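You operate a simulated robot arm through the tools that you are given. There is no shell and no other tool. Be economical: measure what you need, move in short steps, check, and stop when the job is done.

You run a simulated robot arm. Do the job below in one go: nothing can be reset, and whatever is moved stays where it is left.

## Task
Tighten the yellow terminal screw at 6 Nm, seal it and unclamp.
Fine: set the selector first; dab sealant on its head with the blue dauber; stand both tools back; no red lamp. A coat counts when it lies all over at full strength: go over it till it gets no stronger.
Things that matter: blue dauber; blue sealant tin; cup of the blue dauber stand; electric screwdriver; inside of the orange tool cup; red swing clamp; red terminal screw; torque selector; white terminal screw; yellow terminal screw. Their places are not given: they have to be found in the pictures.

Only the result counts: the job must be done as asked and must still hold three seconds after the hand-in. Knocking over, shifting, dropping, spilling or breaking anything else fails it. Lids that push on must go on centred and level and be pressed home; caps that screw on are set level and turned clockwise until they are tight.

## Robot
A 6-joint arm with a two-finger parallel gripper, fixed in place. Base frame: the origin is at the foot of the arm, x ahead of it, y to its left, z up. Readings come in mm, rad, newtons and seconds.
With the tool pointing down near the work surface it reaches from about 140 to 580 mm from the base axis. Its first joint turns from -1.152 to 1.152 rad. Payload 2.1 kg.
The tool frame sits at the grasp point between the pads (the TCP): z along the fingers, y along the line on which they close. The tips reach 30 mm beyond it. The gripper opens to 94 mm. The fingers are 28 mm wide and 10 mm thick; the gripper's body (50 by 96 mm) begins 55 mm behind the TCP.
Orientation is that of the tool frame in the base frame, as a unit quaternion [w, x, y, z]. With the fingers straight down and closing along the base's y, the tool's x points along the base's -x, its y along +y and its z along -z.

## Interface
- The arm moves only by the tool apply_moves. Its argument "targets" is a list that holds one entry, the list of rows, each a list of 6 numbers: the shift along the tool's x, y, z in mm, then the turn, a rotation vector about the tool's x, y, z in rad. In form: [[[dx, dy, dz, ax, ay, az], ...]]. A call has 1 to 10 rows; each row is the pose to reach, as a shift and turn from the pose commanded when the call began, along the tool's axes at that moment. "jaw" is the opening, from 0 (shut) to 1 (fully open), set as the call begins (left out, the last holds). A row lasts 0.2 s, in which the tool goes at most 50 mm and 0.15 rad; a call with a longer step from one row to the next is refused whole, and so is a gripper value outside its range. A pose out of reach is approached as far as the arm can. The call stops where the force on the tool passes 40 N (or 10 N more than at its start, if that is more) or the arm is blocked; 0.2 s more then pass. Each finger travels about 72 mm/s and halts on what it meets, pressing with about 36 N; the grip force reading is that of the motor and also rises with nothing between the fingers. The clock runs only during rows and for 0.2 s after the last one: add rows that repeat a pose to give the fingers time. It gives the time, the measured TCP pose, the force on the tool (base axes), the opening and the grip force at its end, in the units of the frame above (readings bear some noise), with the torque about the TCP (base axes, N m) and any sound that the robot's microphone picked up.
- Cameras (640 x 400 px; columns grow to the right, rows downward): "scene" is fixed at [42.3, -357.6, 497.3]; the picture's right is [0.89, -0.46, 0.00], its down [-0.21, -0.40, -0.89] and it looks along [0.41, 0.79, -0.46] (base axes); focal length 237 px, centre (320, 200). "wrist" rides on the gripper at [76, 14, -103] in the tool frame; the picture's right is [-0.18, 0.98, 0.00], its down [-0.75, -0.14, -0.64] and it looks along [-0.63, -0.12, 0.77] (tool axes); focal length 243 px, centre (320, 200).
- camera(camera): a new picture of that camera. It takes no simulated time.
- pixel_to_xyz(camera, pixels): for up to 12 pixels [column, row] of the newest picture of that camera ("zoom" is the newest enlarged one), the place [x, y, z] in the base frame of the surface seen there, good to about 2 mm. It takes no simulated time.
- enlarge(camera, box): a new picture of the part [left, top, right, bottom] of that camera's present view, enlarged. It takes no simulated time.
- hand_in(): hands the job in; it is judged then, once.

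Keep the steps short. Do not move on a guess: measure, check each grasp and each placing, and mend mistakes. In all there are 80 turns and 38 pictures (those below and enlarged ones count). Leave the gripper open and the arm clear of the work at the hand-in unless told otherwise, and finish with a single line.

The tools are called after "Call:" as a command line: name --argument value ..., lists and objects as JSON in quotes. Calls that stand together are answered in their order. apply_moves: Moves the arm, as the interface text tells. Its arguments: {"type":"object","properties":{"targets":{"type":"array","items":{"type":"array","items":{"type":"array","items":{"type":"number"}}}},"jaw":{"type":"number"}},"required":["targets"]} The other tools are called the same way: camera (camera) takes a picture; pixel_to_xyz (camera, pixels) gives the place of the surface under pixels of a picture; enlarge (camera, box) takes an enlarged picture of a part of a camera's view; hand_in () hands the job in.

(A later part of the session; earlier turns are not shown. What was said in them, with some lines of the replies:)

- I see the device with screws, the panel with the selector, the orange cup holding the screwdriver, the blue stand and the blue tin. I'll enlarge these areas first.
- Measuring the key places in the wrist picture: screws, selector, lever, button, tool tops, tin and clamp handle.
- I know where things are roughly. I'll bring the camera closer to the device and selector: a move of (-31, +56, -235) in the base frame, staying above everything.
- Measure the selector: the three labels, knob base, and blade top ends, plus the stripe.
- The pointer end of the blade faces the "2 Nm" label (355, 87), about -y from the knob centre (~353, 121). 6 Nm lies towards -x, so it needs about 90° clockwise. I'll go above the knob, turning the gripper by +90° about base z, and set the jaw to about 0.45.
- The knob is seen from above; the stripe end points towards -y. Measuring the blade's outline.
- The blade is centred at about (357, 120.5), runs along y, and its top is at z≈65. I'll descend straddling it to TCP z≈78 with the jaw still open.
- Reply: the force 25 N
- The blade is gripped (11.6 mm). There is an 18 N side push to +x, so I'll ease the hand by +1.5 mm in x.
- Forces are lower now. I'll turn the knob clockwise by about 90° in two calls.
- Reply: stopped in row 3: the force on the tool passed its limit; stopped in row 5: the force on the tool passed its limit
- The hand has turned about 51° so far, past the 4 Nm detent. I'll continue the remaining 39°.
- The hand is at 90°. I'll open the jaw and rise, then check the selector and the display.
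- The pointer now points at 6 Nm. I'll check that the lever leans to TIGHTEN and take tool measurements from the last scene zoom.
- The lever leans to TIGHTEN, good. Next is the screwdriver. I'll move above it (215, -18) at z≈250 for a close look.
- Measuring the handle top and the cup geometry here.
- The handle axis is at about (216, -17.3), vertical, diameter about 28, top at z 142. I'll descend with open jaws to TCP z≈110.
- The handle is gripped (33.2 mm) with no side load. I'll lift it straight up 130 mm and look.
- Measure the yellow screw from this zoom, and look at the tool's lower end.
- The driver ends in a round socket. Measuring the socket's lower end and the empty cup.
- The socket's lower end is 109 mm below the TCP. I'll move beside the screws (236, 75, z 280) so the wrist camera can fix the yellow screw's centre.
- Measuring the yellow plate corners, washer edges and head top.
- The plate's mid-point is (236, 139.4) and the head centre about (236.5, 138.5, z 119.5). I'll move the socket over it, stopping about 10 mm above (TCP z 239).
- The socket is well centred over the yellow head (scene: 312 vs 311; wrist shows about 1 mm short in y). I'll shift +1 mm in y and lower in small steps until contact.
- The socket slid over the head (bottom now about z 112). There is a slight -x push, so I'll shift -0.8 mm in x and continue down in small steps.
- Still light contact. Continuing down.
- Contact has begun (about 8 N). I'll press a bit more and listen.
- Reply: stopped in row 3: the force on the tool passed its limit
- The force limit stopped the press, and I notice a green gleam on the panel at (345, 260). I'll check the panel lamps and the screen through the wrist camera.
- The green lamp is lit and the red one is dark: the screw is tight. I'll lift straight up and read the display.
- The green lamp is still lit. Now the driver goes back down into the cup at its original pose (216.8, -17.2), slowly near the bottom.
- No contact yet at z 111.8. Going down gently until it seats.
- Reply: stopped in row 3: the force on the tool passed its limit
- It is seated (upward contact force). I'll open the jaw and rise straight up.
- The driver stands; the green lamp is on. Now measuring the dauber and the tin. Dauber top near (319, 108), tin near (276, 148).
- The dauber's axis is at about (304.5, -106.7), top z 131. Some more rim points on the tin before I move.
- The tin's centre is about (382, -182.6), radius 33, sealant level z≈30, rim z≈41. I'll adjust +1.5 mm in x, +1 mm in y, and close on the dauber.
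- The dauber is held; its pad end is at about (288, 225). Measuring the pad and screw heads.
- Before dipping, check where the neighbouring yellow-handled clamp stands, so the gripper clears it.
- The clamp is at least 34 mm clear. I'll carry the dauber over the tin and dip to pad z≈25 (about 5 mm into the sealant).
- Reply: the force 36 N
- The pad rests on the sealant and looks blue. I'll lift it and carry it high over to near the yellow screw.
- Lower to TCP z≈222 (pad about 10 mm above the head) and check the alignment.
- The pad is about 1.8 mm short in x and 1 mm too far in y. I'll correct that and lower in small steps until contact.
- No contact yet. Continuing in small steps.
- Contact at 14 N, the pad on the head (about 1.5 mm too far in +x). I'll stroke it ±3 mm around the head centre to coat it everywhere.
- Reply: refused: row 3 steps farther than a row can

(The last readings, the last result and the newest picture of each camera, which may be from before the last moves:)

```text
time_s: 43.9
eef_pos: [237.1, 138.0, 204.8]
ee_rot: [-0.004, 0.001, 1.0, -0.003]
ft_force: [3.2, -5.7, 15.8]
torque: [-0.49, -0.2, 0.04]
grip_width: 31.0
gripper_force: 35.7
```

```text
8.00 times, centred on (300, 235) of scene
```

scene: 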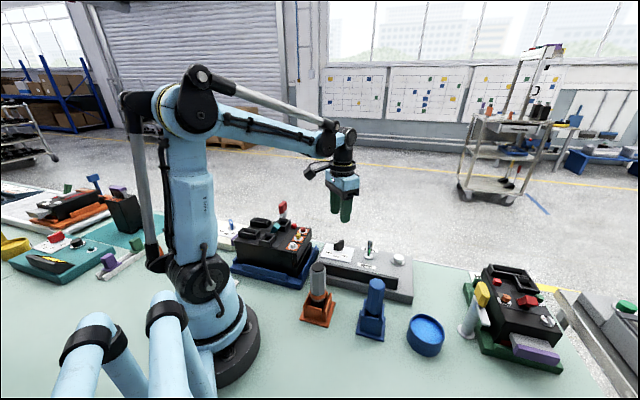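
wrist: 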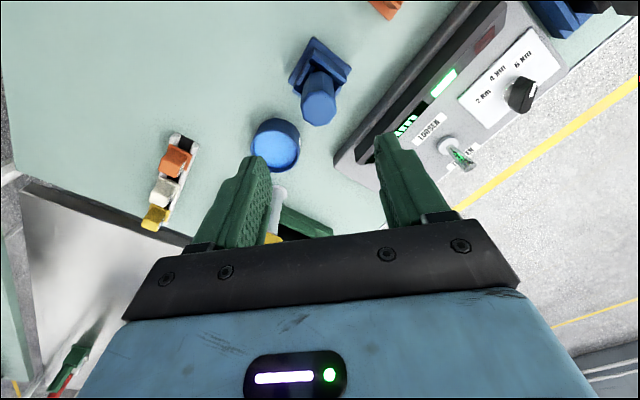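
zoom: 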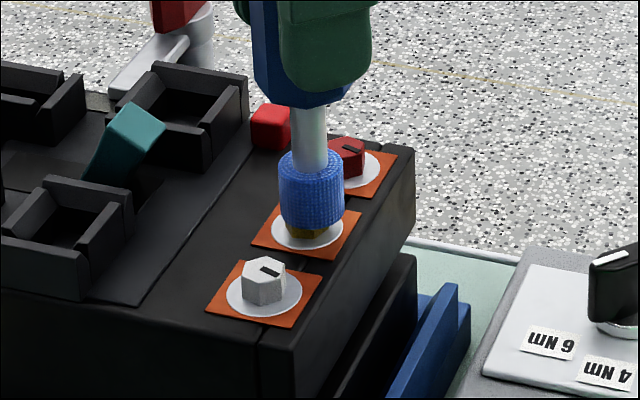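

I'll lift straight up and step aside in +x, then inspect the head.

Call:
apply_moves --targets '[[[0, 0, -5, 0, 0, 0], [0, 0, -40, 0, 0, 0], [-35, 0, -60, 0, 0, 0], [-70, 0, -60, 0, 0, 0], [-70, 0, -60, 0, 0, 0]]]'

Call:
enlarge --camera "scene" --box '[280, 220, 320, 250]'

```text
time_s: 45.1
eef_pos: [305.8, 137.8, 266.3]
ee_rot: [-0.003, 0.0, 1.0, -0.001]
ft_force: [0.8, -0.2, -1.4]
torque: [-0.02, 0.02, -0.01]
grip_width: 31.1
gripper_force: 35.7
```

```text
13.33 times, centred on (300, 235) of scene
```

zoom: 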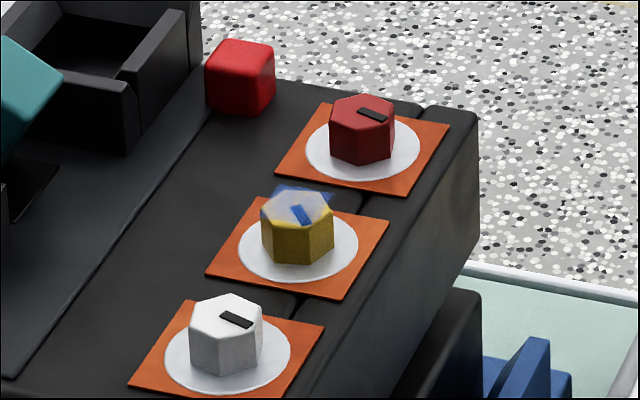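

The top has a thin bluish coat, weaker at the front (-y) edge, so the pad was too far in +y. I'll measure the head precisely.

Call:
pixel_to_xyz --camera "zoom" --pixels '[[298, 208], [265, 206], [330, 210], [300, 226], [296, 190], [318, 194], [290, 187], [328, 194], [272, 220], [226, 315], [362, 115]]'

```text
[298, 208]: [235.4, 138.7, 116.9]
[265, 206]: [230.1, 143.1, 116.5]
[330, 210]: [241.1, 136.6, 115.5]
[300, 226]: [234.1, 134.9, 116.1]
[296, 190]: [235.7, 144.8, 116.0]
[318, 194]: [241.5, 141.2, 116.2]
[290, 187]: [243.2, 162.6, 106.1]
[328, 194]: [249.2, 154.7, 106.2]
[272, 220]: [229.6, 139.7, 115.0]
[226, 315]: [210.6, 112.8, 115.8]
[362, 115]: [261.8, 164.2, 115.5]
```

The coat film appears thin but broad. I'll go back to the same spot and make more, wider passes at the same pressure.

Call:
apply_moves --targets '[[[35, 0, 0, 0, 0, 0], [70.5, 0, 0, 0, 0, 0], [70.5, 0, 40, 0, 0, 0], [70.5, 0, 56, 0, 0, 0], [70.5, 0, 60, 0, 0, 0], [70.5, 0, 60.5, 0, 0, 0]]]'

Call:
apply_moves --targets '[[[4, 0, 0, 0, 0, 0], [3, 3, 0, 0, 0, 0], [0, 4, 0, 0, 0, 0], [-3, 3, 0, 0, 0, 0], [-4, 0, 0, 0, 0, 0], [-3, -3, 0, 0, 0, 0], [0, -4, 0, 0, 0, 0], [3, -3, 0, 0, 0, 0], [4, 0, 0, 0, 0, 0], [0, 0, 0, 0, 0, 0]]]'

Call:
apply_moves --targets '[[[4, 0, 0, 0, 0, 0], [3, 3, 0, 0, 0, 0], [0, 4, 0, 0, 0, 0], [-3, 3, 0, 0, 0, 0], [-4, 0, 0, 0, 0, 0], [-3, -3, 0, 0, 0, 0], [0, -4, 0, 0, 0, 0], [3, -3, 0, 0, 0, 0], [4, 0, 0, 0, 0, 0], [0, 0, 0, 0, 0, 0]]]'

Call:
apply_moves --targets '[[[0, 0, -5, 0, 0, 0], [0, 0, -40, 0, 0, 0], [-35, 0, -60, 0, 0, 0], [-70, 0, -60, 0, 0, 0], [-70, 0, -60, 0, 0, 0]]]'

Call:
enlarge --camera "scene" --box '[280, 220, 320, 250]'

```text
time_s: 46.5
eef_pos: [236.7, 140.2, 204.8]
ee_rot: [-0.004, 0.002, 1.0, -0.002]
ft_force: [2.1, 0.1, 14.3]
torque: [-0.02, -0.14, 0.03]
grip_width: 31.1
gripper_force: 36.4
```

```text
time_s: 48.7
eef_pos: [235.4, 138.7, 204.2]
ee_rot: [-0.004, 0.001, 1.0, 0.0]
ft_force: [-6.3, 0.4, 18.1]
torque: [-0.04, 0.56, 0.01]
grip_width: 30.8
gripper_force: 35.6
```

```text
time_s: 50.9
eef_pos: [235.6, 138.9, 203.8]
ee_rot: [-0.006, 0.0, 1.0, 0.0]
ft_force: [-5.5, -1.4, 16.6]
torque: [-0.07, 0.52, 0.0]
grip_width: 31.0
gripper_force: 36.3
```

```text
time_s: 52.1
eef_pos: [308.0, 139.6, 262.5]
ee_rot: [-0.003, 0.001, 1.0, -0.001]
ft_force: [-0.5, -0.4, -1.2]
torque: [-0.02, -0.01, -0.03]
grip_width: 30.7
gripper_force: 36.4
```

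```text
13.33 times, centred on (300, 235) of scene
```

zoom: 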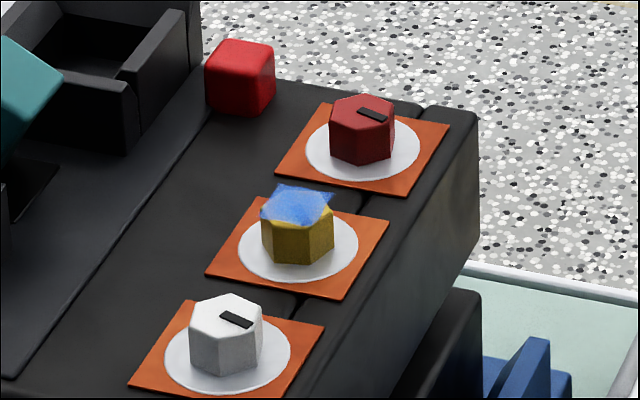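

The coat is stronger now but the edges still look lighter. More passes, including wider ones, then another look.

Call:
apply_moves --targets '[[[35, 0, 0, 0, 0, 0], [70, 0, 0, 0, 0, 0], [70, 0, 40, 0, 0, 0], [70, 0, 56, 0, 0, 0], [70, 0, 60, 0, 0, 0], [70, 0, 60.5, 0, 0, 0]]]'

Call:
apply_moves --targets '[[[5, 0, 0, 0, 0, 0], [3.5, 3.5, 0, 0, 0, 0], [0, 5, 0, 0, 0, 0], [-3.5, 3.5, 0, 0, 0, 0], [-5, 0, 0, 0, 0, 0], [-3.5, -3.5, 0, 0, 0, 0], [0, -5, 0, 0, 0, 0], [3.5, -3.5, 0, 0, 0, 0], [5, 0, 0, 0, 0, 0], [0, 0, 0, 0, 0, 0]]]'

Call:
apply_moves --targets '[[[5, 0, 0, 0, 0, 0], [3.5, 3.5, 0, 0, 0, 0], [0, 5, 0, 0, 0, 0], [-3.5, 3.5, 0, 0, 0, 0], [-5, 0, 0, 0, 0, 0], [-3.5, -3.5, 0, 0, 0, 0], [0, -5, 0, 0, 0, 0], [3.5, -3.5, 0, 0, 0, 0], [5, 0, 0, 0, 0, 0], [0, 0, 0, 0, 0, 0]]]'

Call:
apply_moves --targets '[[[3, 0, 0, 0, 0, 0], [0, 3, 0, 0, 0, 0], [-3, 0, 0, 0, 0, 0], [0, -3, 0, 0, 0, 0], [3, 0, 0, 0, 0, 0], [0, 3, 0, 0, 0, 0], [-3, 0, 0, 0, 0, 0], [0, -3, 0, 0, 0, 0], [0, 0, 0, 0, 0, 0], [0, 0, 0, 0, 0, 0]]]'

Call:
apply_moves --targets '[[[0, 0, -5, 0, 0, 0], [0, 0, -40, 0, 0, 0], [-35, 0, -60, 0, 0, 0], [-70, 0, -60, 0, 0, 0], [-70, 0, -60, 0, 0, 0]]]'

Call:
enlarge --camera "scene" --box '[280, 220, 320, 250]'

```text
time_s: 53.5
eef_pos: [237.9, 140.2, 202.4]
ee_rot: [-0.003, 0.0, 1.0, 0.0]
ft_force: [3.9, -1.4, 24.2]
torque: [-0.14, -0.36, -0.03]
grip_width: 30.8
gripper_force: 36.2
```

```text
time_s: 55.7
eef_pos: [235.3, 138.7, 203.3]
ee_rot: [-0.005, 0.0, 1.0, 0.0]
ft_force: [-6.4, -0.7, 18.5]
torque: [-0.03, 0.59, -0.01]
grip_width: 30.9
gripper_force: 35.8
```

```text
time_s: 57.9
eef_pos: [234.3, 138.0, 204.6]
ee_rot: [-0.005, 0.0, 1.0, 0.0]
ft_force: [-6.2, -0.6, 17.6]
torque: [-0.07, 0.54, 0.01]
grip_width: 31.0
gripper_force: 36.1
```

```text
time_s: 60.1
eef_pos: [236.4, 138.5, 202.4]
ee_rot: [-0.003, 0.001, 1.0, -0.002]
ft_force: [4.5, -4.0, 18.7]
torque: [-0.43, -0.48, 0.02]
grip_width: 31.1
gripper_force: 36.2
```

```text
time_s: 61.3
eef_pos: [308.0, 140.5, 262.2]
ee_rot: [-0.004, 0.0, 1.0, -0.001]
ft_force: [0.2, 0.7, -1.3]
torque: [-0.01, 0.01, -0.02]
grip_width: 31.0
gripper_force: 35.4
```

```text
13.33 times, centred on (300, 235) of scene
```

zoom: 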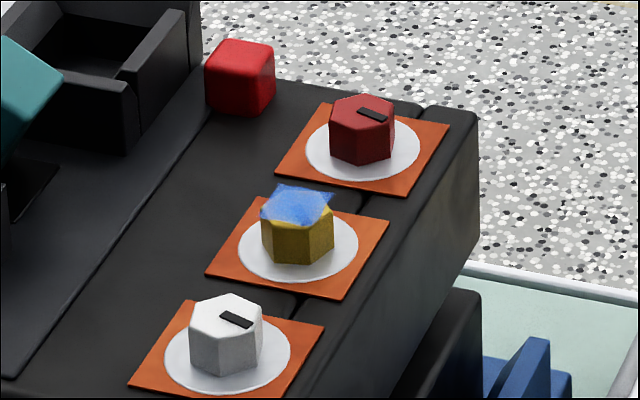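

No visible change between the last two rounds. To be sure that it isn't just an empty pad, I'll reload the dauber once in the tin and go over it again.

Call:
apply_moves --targets '[[[-9, -40, 0, 0, 0, 0], [-18, -80, 0, 0, 0, 0], [-27, -120, 0, 0, 0, 0], [-36, -160, 0, 0, 0, 0], [-45, -200, 0, 0, 0, 0], [-54, -240, 0, 0, 0, 0], [-63, -280, 0, 0, 0, 0], [-75.8, -320.8, 0, 0, 0, 0], [-75.8, -320.8, 30, 0, 0, 0], [-75.8, -320.8, 30, 0, 0, 0]]]'

Call:
apply_moves --targets '[[[0, 0, 45, 0, 0, 0], [0, 0, 80, 0, 0, 0], [0, 0, 100, 0, 0, 0], [0, 0, 106, 0, 0, 0], [0, 0, 110, 0, 0, 0], [0, 0, 112, 0, 0, 0]]]'

```text
time_s: 63.5
eef_pos: [381.5, -182.8, 232.0]
ee_rot: [-0.003, 0.0, 1.0, -0.001]
ft_force: [0.1, 1.0, -1.5]
torque: [0.02, -0.01, -0.02]
grip_width: 30.9
gripper_force: 36.5
```

```text
time_s: 64.9
eef_pos: [382.0, -181.7, 122.6]
ee_rot: [-0.004, 0.001, 1.0, 0.0]
ft_force: [-0.7, 1.2, 31.5]
torque: [0.05, 0.07, -0.01]
grip_width: 31.0
gripper_force: 35.5
```

The pad is reloaded. Back up, over to the screw and down onto the head.

Call:
apply_moves --targets '[[[0, 0, -10, 0, 0, 0], [0, 0, -50, 0, 0, 0], [0, 0, -100, 0, 0, 0], [0, 0, -142, 0, 0, 0], [0, 0, -142, 0, 0, 0]]]'

Call:
apply_moves --targets '[[[18, 40, 0, 0, 0, 0], [36, 80, 0, 0, 0, 0], [54, 120, 0, 0, 0, 0], [72, 160, 0, 0, 0, 0], [90, 200, 0, 0, 0, 0], [108, 240, 0, 0, 0, 0], [126, 280, 0, 0, 0, 0], [145.8, 320.8, 0, 0, 0, 0], [145.8, 320.8, 30, 0, 0, 0], [145.8, 320.8, 48, 0, 0, 0]]]'

Call:
apply_moves --targets '[[[0, 0, 4, 0, 0, 0], [0, 0, 7, 0, 0, 0], [0, 0, 9.5, 0, 0, 0], [0, 0, 11, 0, 0, 0]]]'

```text
time_s: 66.1
eef_pos: [380.3, -182.9, 263.4]
ee_rot: [-0.003, 0.001, 1.0, -0.001]
ft_force: [0.2, 0.4, -0.2]
torque: [0.03, 0.0, 0.03]
grip_width: 31.1
gripper_force: 36.6
```

```text
time_s: 68.3
eef_pos: [235.0, 138.4, 215.2]
ee_rot: [-0.004, 0.001, 1.0, -0.001]
ft_force: [0.3, 0.5, -0.6]
torque: [0.03, 0.01, -0.01]
grip_width: 31.1
gripper_force: 36.1
```

```text
time_s: 69.3
eef_pos: [237.0, 138.4, 203.6]
ee_rot: [-0.004, 0.0, 1.0, -0.001]
ft_force: [-2.2, 0.0, 5.9]
torque: [0.06, 0.22, 0.01]
grip_width: 31.1
gripper_force: 36.2
```

Light contact (about 6 N). I'll press a little more and stroke two rounds, then lift aside and look.

Call:
apply_moves --targets '[[[4, 0, 1.2, 0, 0, 0], [3, 3, 1.2, 0, 0, 0], [0, 4, 1.2, 0, 0, 0], [-3, 3, 1.2, 0, 0, 0], [-4, 0, 1.2, 0, 0, 0], [-3, -3, 1.2, 0, 0, 0], [0, -4, 1.2, 0, 0, 0], [3, -3, 1.2, 0, 0, 0], [4, 0, 1.2, 0, 0, 0], [0, 0, 1.2, 0, 0, 0]]]'

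Call:
apply_moves --targets '[[[5, 0, 0, 0, 0, 0], [3.5, 3.5, 0, 0, 0, 0], [0, 5, 0, 0, 0, 0], [-3.5, 3.5, 0, 0, 0, 0], [-5, 0, 0, 0, 0, 0], [-3.5, -3.5, 0, 0, 0, 0], [0, -5, 0, 0, 0, 0], [3.5, -3.5, 0, 0, 0, 0], [5, 0, 0, 0, 0, 0], [0, 0, 0, 0, 0, 0]]]'

Call:
apply_moves --targets '[[[0, 0, -5, 0, 0, 0], [0, 0, -40, 0, 0, 0], [-35, 0, -60, 0, 0, 0], [-70, 0, -60, 0, 0, 0], [-70, 0, -60, 0, 0, 0]]]'

Call:
enlarge --camera "scene" --box '[270, 195, 330, 245]'

```text
time_s: 71.5
eef_pos: [235.1, 138.2, 203.0]
ee_rot: [-0.005, 0.0, 1.0, 0.001]
ft_force: [-5.2, 1.3, 16.3]
torque: [-0.04, 0.55, -0.01]
grip_width: 31.1
gripper_force: 35.9
```

```text
time_s: 73.7
eef_pos: [235.3, 139.4, 204.9]
ee_rot: [-0.005, 0.0, 1.0, 0.0]
ft_force: [-5.3, 0.1, 15.1]
torque: [0.03, 0.47, 0.06]
grip_width: 31.2
gripper_force: 35.8
```

```text
time_s: 74.9
eef_pos: [306.4, 138.8, 262.0]
ee_rot: [-0.004, 0.001, 1.0, -0.001]
ft_force: [0.6, 0.4, -0.5]
torque: [0.02, 0.01, 0.0]
grip_width: 31.0
gripper_force: 36.2
```

```text
8.00 times, centred on (300, 220) of scene
```

zoom: 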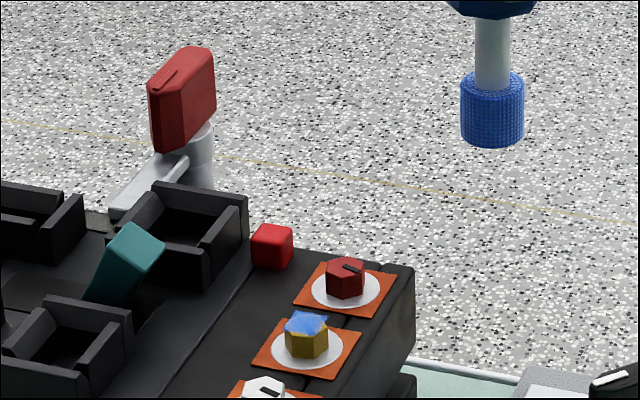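

The coat looks the same as before the reload, so it is at full strength. Now measuring the red swing clamp from this view: handle, arm, post.

Call:
pixel_to_xyz --camera "zoom" --pixels '[[180, 70], [155, 85], [195, 52], [211, 60], [165, 140], [207, 105], [165, 75], [200, 145], [205, 180], [185, 165], [125, 205], [150, 180]]'

Call:
apply_moves --targets '[[[0, -45, 0, 0, 0, 0], [0, -90, 0, 0, 0, 0], [0, -135, 0, 0, 0, 0], [0, -180, 0, 0, 0, 0], [1.8, -225, 15, 0, 0, 0], [1.8, -244.8, 30, 0, 0, 0], [1.8, -244.8, 30, 0, 0, 0]]]'

```text
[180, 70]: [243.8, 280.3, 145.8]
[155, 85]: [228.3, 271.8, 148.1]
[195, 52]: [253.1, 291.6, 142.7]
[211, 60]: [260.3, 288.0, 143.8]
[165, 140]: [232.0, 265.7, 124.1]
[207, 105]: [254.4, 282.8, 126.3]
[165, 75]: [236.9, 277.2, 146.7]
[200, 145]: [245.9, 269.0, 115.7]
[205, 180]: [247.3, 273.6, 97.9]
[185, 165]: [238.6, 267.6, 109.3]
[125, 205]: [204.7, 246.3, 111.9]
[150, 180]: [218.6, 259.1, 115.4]
```

```text
time_s: 76.5
eef_pos: [305.8, -107.7, 233.1]
ee_rot: [-0.004, 0.0, 1.0, -0.001]
ft_force: [-0.2, -0.1, -0.8]
torque: [0.03, 0.05, 0.0]
grip_width: 31.1
gripper_force: 36.0
```

The dauber is over its stand at (305, -107). Lowering into the stand, slowly at the end.

Call:
apply_moves --targets '[[[0, 0.3, 40, 0, 0, 0], [0, 0.3, 75, 0, 0, 0], [0, 0.3, 95, 0, 0, 0], [0, 0.3, 110, 0, 0, 0], [0, 0.3, 120, 0, 0, 0], [0, 0.3, 127, 0, 0, 0], [0, 0.3, 131, 0, 0, 0]]]'

Call:
apply_moves --targets '[[[0, 0, 1, 0, 0, 0], [0, 0, 2, 0, 0, 0], [0, 0, 3, 0, 0, 0], [0, 0, 4, 0, 0, 0]]]'

```text
time_s: 78.1
eef_pos: [302.6, -105.9, 102.3]
ee_rot: [-0.004, 0.001, 1.0, -0.001]
ft_force: [-0.1, -0.5, 0.2]
torque: [0.02, -0.01, -0.02]
grip_width: 31.2
gripper_force: 35.8
```

```text
time_s: 79.1
eef_pos: [304.2, -104.9, 98.1]
ee_rot: [-0.004, 0.001, 1.0, 0.0]
ft_force: [0.2, -1.2, -0.9]
torque: [0.02, 0.0, 0.0]
grip_width: 30.8
gripper_force: 35.8
```

Call:
apply_moves --targets '[[[0, 0, 1, 0, 0, 0], [0, 0, 2, 0, 0, 0], [0, 0, 3, 0, 0, 0], [0, 0, 4, 0, 0, 0]]]'

```text
time_s: 80.1
eef_pos: [304.5, -106.2, 94.9]
ee_rot: [-0.004, 0.001, 1.0, 0.0]
ft_force: [0.9, 2.4, 35.7]
torque: [0.29, -0.13, 0.01]
grip_width: 31.0
gripper_force: 36.3
```

It is seated (36 N upward). Ease 1 mm, open, rise to z≈215 and look at the scene.

Call:
apply_moves --targets '[[[0, 0, -1, 0, 0, 0], [0, 0, -1, 0, 0, 0]]]'

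Call:
apply_moves --targets '[[[0, 0, 0, 0, 0, 0], [0, 0, 0, 0, 0, 0], [0, 0, 0, 0, 0, 0], [0, 0, -40, 0, 0, 0], [0, 0, -80, 0, 0, 0], [0, 0, -125, 0, 0, 0], [0, 0, -170, 0, 0, 0]]]' --jaw 0.7

```text
time_s: 80.7
eef_pos: [303.4, -105.6, 94.4]
ee_rot: [-0.004, 0.0, 1.0, -0.001]
ft_force: [-0.2, 0.1, 0.0]
torque: [0.0, 0.0, -0.02]
grip_width: 30.9
gripper_force: 36.0
```

```text
time_s: 82.3
eef_pos: [304.9, -106.6, 266.6]
ee_rot: [-0.005, 0.0, 1.0, -0.001]
ft_force: [1.1, 0.2, 0.5]
torque: [-0.01, -0.02, 0.0]
grip_width: 65.9
gripper_force: 0.0
```

Both tools are back. Before turning the clamp, measure the neighbours of its arm (trays left and right, arm sides) in the last zoom to choose the free swing side.

Call:
pixel_to_xyz --camera "zoom" --pixels '[[60, 195], [82, 208], [80, 222], [20, 185], [160, 185], [240, 200], [125, 215], [112, 208], [135, 220], [100, 213], [105, 260], [272, 240]]'

Call:
enlarge --camera "scene" --box '[225, 185, 395, 345]'

```text
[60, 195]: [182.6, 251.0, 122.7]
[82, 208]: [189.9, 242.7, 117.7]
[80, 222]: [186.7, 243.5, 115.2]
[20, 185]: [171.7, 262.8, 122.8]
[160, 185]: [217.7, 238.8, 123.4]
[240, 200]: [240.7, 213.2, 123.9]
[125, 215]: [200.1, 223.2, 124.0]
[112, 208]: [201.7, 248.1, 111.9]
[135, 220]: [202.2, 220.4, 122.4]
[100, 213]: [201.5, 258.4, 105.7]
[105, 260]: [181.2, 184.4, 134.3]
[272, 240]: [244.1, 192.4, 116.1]
```

```text
2.50 times, centred on (310, 265) of scene
```

zoom: 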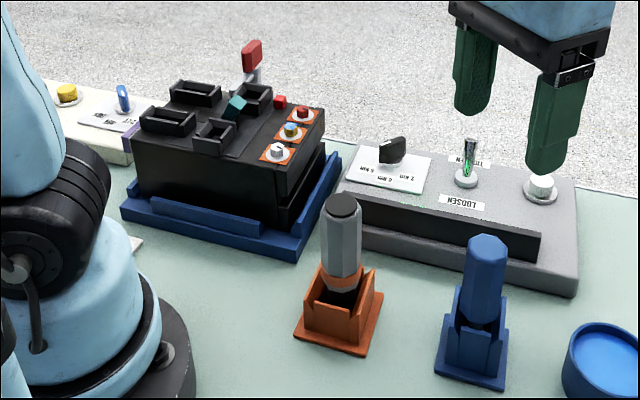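

Both tools stand in place. The right-hand tray corner (218, 239) would block a counter-clockwise swing, while clockwise is free. The handle is a blade at about 38° near (244.5, 279), z 124–148. I'll go above it with yaw +38°.

Call:
apply_moves --targets '[[[7, 43, 0, 0, 0, -0.07], [14, 86, 0, 0, 0, -0.14], [21, 129, 0, 0, 0, -0.21], [27, 172, 0, 0, 0, -0.28], [34, 215, 0, 0, 0, -0.35], [41, 258, 0, 0, 0, -0.43], [48, 301, 0, 0, 0, -0.51], [54, 344, 0, 0, 0, -0.59], [60, 385.5, 0, 0, 0, -0.663], [60, 385.5, 0, 0, 0, -0.663]]]' --jaw 0.45

Call:
enlarge --camera "wrist" --box '[230, 20, 410, 170]'

```text
time_s: 84.5
eef_pos: [243.7, 279.4, 266.1]
ee_rot: [-0.004, -0.326, 0.946, 0.001]
ft_force: [0.5, -0.2, -0.8]
torque: [-0.01, 0.02, -0.01]
grip_width: 42.1
gripper_force: 0.1
```

```text
2.67 times, centred on (320, 95) of wrist
```

zoom: 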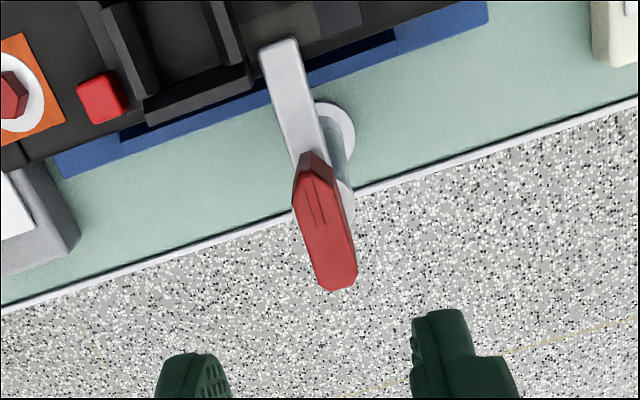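

Measuring the handle outline, arm and post in this view.

Call:
pixel_to_xyz --camera "zoom" --pixels '[[312, 172], [298, 200], [332, 190], [336, 284], [316, 275], [354, 268], [325, 230], [308, 235], [342, 228], [290, 50], [285, 110], [310, 120]]'

```text
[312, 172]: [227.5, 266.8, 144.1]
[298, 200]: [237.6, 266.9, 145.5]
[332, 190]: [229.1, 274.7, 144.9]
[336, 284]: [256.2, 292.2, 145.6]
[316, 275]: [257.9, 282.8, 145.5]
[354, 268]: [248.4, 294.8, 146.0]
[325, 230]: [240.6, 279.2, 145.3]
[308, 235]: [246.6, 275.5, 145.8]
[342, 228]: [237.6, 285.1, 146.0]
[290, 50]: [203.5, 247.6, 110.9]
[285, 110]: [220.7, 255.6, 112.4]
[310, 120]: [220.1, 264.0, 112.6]
```

The handle is centred at (242.5, 279.3), at 41.5°, top z 146. I'll turn 3.5° more and descend to TCP z≈156 with the jaws astride the blade, then close.

Call:
apply_moves --targets '[[[1.1, 0.5, 40, 0, 0, -0.06], [1.1, 0.5, 80, 0, 0, -0.06], [1.1, 0.5, 102, 0, 0, -0.06], [1.1, 0.5, 110, 0, 0, -0.06]]]'

Call:
apply_moves --targets '[[[0, 0, 0, 0, 0, 0], [0, 0, 0, 0, 0, 0], [0, 0, 0, 0, 0, 0]]]' --jaw 0.0

```text
time_s: 85.5
eef_pos: [242.1, 278.5, 156.5]
ee_rot: [-0.004, -0.354, 0.935, 0.001]
ft_force: [-0.2, 0.0, 0.0]
torque: [-0.02, 0.02, -0.04]
grip_width: 42.0
gripper_force: 0.0
```

```text
time_s: 86.3
eef_pos: [242.8, 280.4, 153.9]
ee_rot: [-0.003, -0.355, 0.935, 0.002]
ft_force: [-11.7, 20.2, -11.5]
torque: [-0.09, -0.36, 0.04]
grip_width: 15.0
gripper_force: 44.8
```

Gripped (15 mm) with a side load along +tool-y; ease 1.5 mm that way.

Call:
apply_moves --targets '[[[0, 1, 0, 0, 0, 0], [0, 1.7, 0, 0, 0, 0]]]'

```text
time_s: 86.9
eef_pos: [242.4, 280.8, 154.7]
ee_rot: [-0.005, -0.353, 0.936, 0.0]
ft_force: [-11.4, 7.8, -2.6]
torque: [0.61, -0.48, 0.04]
grip_width: 14.6
gripper_force: 45.0
```

Load reduced. Now turn clockwise (seen from above) in small steps, watching the force and torque.

Call:
apply_moves --targets '[[[0, 0, 0, 0, 0, 0.08], [0, 0, 0, 0, 0, 0.16], [0, 0, 0, 0, 0, 0.24], [0, 0, 0, 0, 0, 0.32], [0, 0, 0, 0, 0, 0.4]]]'

```text
time_s: 88.1
eef_pos: [241.5, 280.9, 155.4]
ee_rot: [-0.004, -0.16, 0.987, 0.0]
ft_force: [-15.1, 7.0, -1.9]
torque: [0.3, -0.53, 0.05]
grip_width: 14.8
gripper_force: 45.1
```

It turns freely (23° so far). Following the side load by about 0.9 mm and continuing clockwise.

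Call:
apply_moves --targets '[[[0.6, 0.6, 0, 0, 0, 0.1], [0.6, 0.6, 0, 0, 0, 0.2], [0.6, 0.6, 0, 0, 0, 0.3], [0.6, 0.6, 0, 0, 0, 0.4], [0.6, 0.6, 0, 0, 0, 0.5], [0.6, 0.6, 0, 0, 0, 0.6]]]'

Call:
apply_moves --targets '[[[0, 0, 0, 0, 0, 0.1], [0, 0, 0, 0, 0, 0.2], [0, 0, 0, 0, 0, 0.3], [0, 0, 0, 0, 0, 0.4], [0, 0, 0, 0, 0, 0.5], [0, 0, 0, 0, 0, 0.57]]]'

```text
time_s: 89.5
eef_pos: [242.6, 281.2, 154.7]
ee_rot: [-0.003, 0.14, 0.99, -0.001]
ft_force: [6.5, 7.1, 17.0]
torque: [0.69, 0.8, -0.01]
grip_width: 14.9
gripper_force: 45.2
```

```text
time_s: 90.9
eef_pos: [241.8, 282.2, 155.4]
ee_rot: [-0.001, 0.41, 0.912, -0.001]
ft_force: [12.9, 7.0, 22.6]
torque: [-0.14, -0.94, 1.43]
grip_width: 15.7
gripper_force: 45.3
```

It has turned about 90° and the torque rose to 1.4 N·m: the end stop. Opening and rising straight up, then checking.

Call:
apply_moves --targets '[[[0, 0, 0, 0, 0, 0], [0, 0, 0, 0, 0, 0], [0, 0, 0, 0, 0, 0], [0, 0, -40, 0, 0, 0], [0, 0, -80, 0, 0, 0], [0, 0, -120, 0, 0, 0]]]' --jaw 0.5

Call:
apply_moves --targets '[[[30, 20, 0, 0, 0, -0.1], [50, 50, 0, 0, 0, -0.2], [60, 80, 0, 0, 0, -0.3], [60, 80, 0, 0, 0, -0.4]]]'

Call:
camera --camera "scene"

```text
time_s: 92.3
eef_pos: [243.7, 281.5, 275.9]
ee_rot: [-0.003, 0.411, 0.912, -0.003]
ft_force: [0.7, 0.7, 1.3]
torque: [-0.01, 0.0, 0.01]
grip_width: 47.2
gripper_force: 0.0
```

```text
time_s: 93.3
eef_pos: [263.4, 379.1, 273.9]
ee_rot: [-0.003, 0.221, 0.975, -0.002]
ft_force: [0.5, -0.3, 0.2]
torque: [0.01, 0.03, -0.04]
grip_width: 46.9
gripper_force: 0.0
```

```text
1 pictures are left
```

scene: 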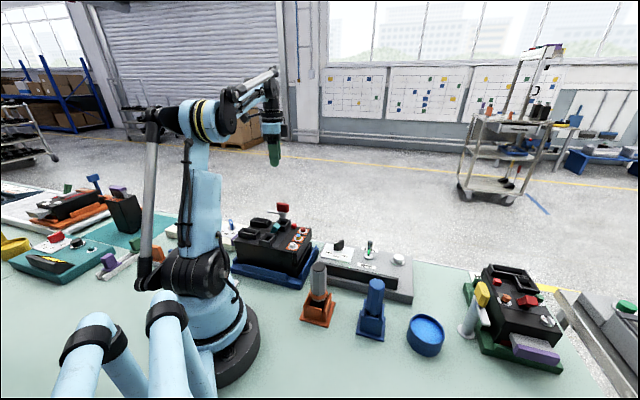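

The arm is clear. The handle at (283, 207) now shows its broad face. One last close-up to check the clamp arm, the screw coat and the tools.

Call:
enlarge --camera "scene" --box '[230, 190, 350, 270]'

```text
5.00 times, centred on (290, 230) of scene
```

zoom: 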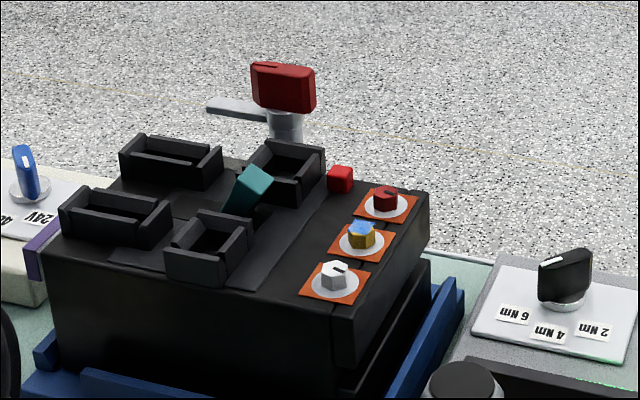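

The clamp arm has swung off the device, the coat is on the yellow screw, the green glow remains and the selector is at 6 Nm. I'll open the gripper fully and hand in.

Call:
apply_moves --targets '[[[0, 0, 0, 0, 0, 0], [0, 0, 0, 0, 0, 0], [0, 0, 0, 0, 0, 0]]]' --jaw 1.0

Call:
hand_in

```text
time_s: 94.1
eef_pos: [265.1, 379.8, 274.5]
ee_rot: [-0.003, 0.223, 0.975, -0.004]
ft_force: [0.2, -0.4, -0.4]
torque: [0.02, 0.01, 0.0]
grip_width: 94.1
gripper_force: 0.2
```

```text
The job is handed in.
```

Job handed in: selector set to 6 Nm first, yellow screw tightened (green lamp lit, no red seen), its head sealed until the coat got no stronger, both tools back in their stands, and the red clamp swung off the device.
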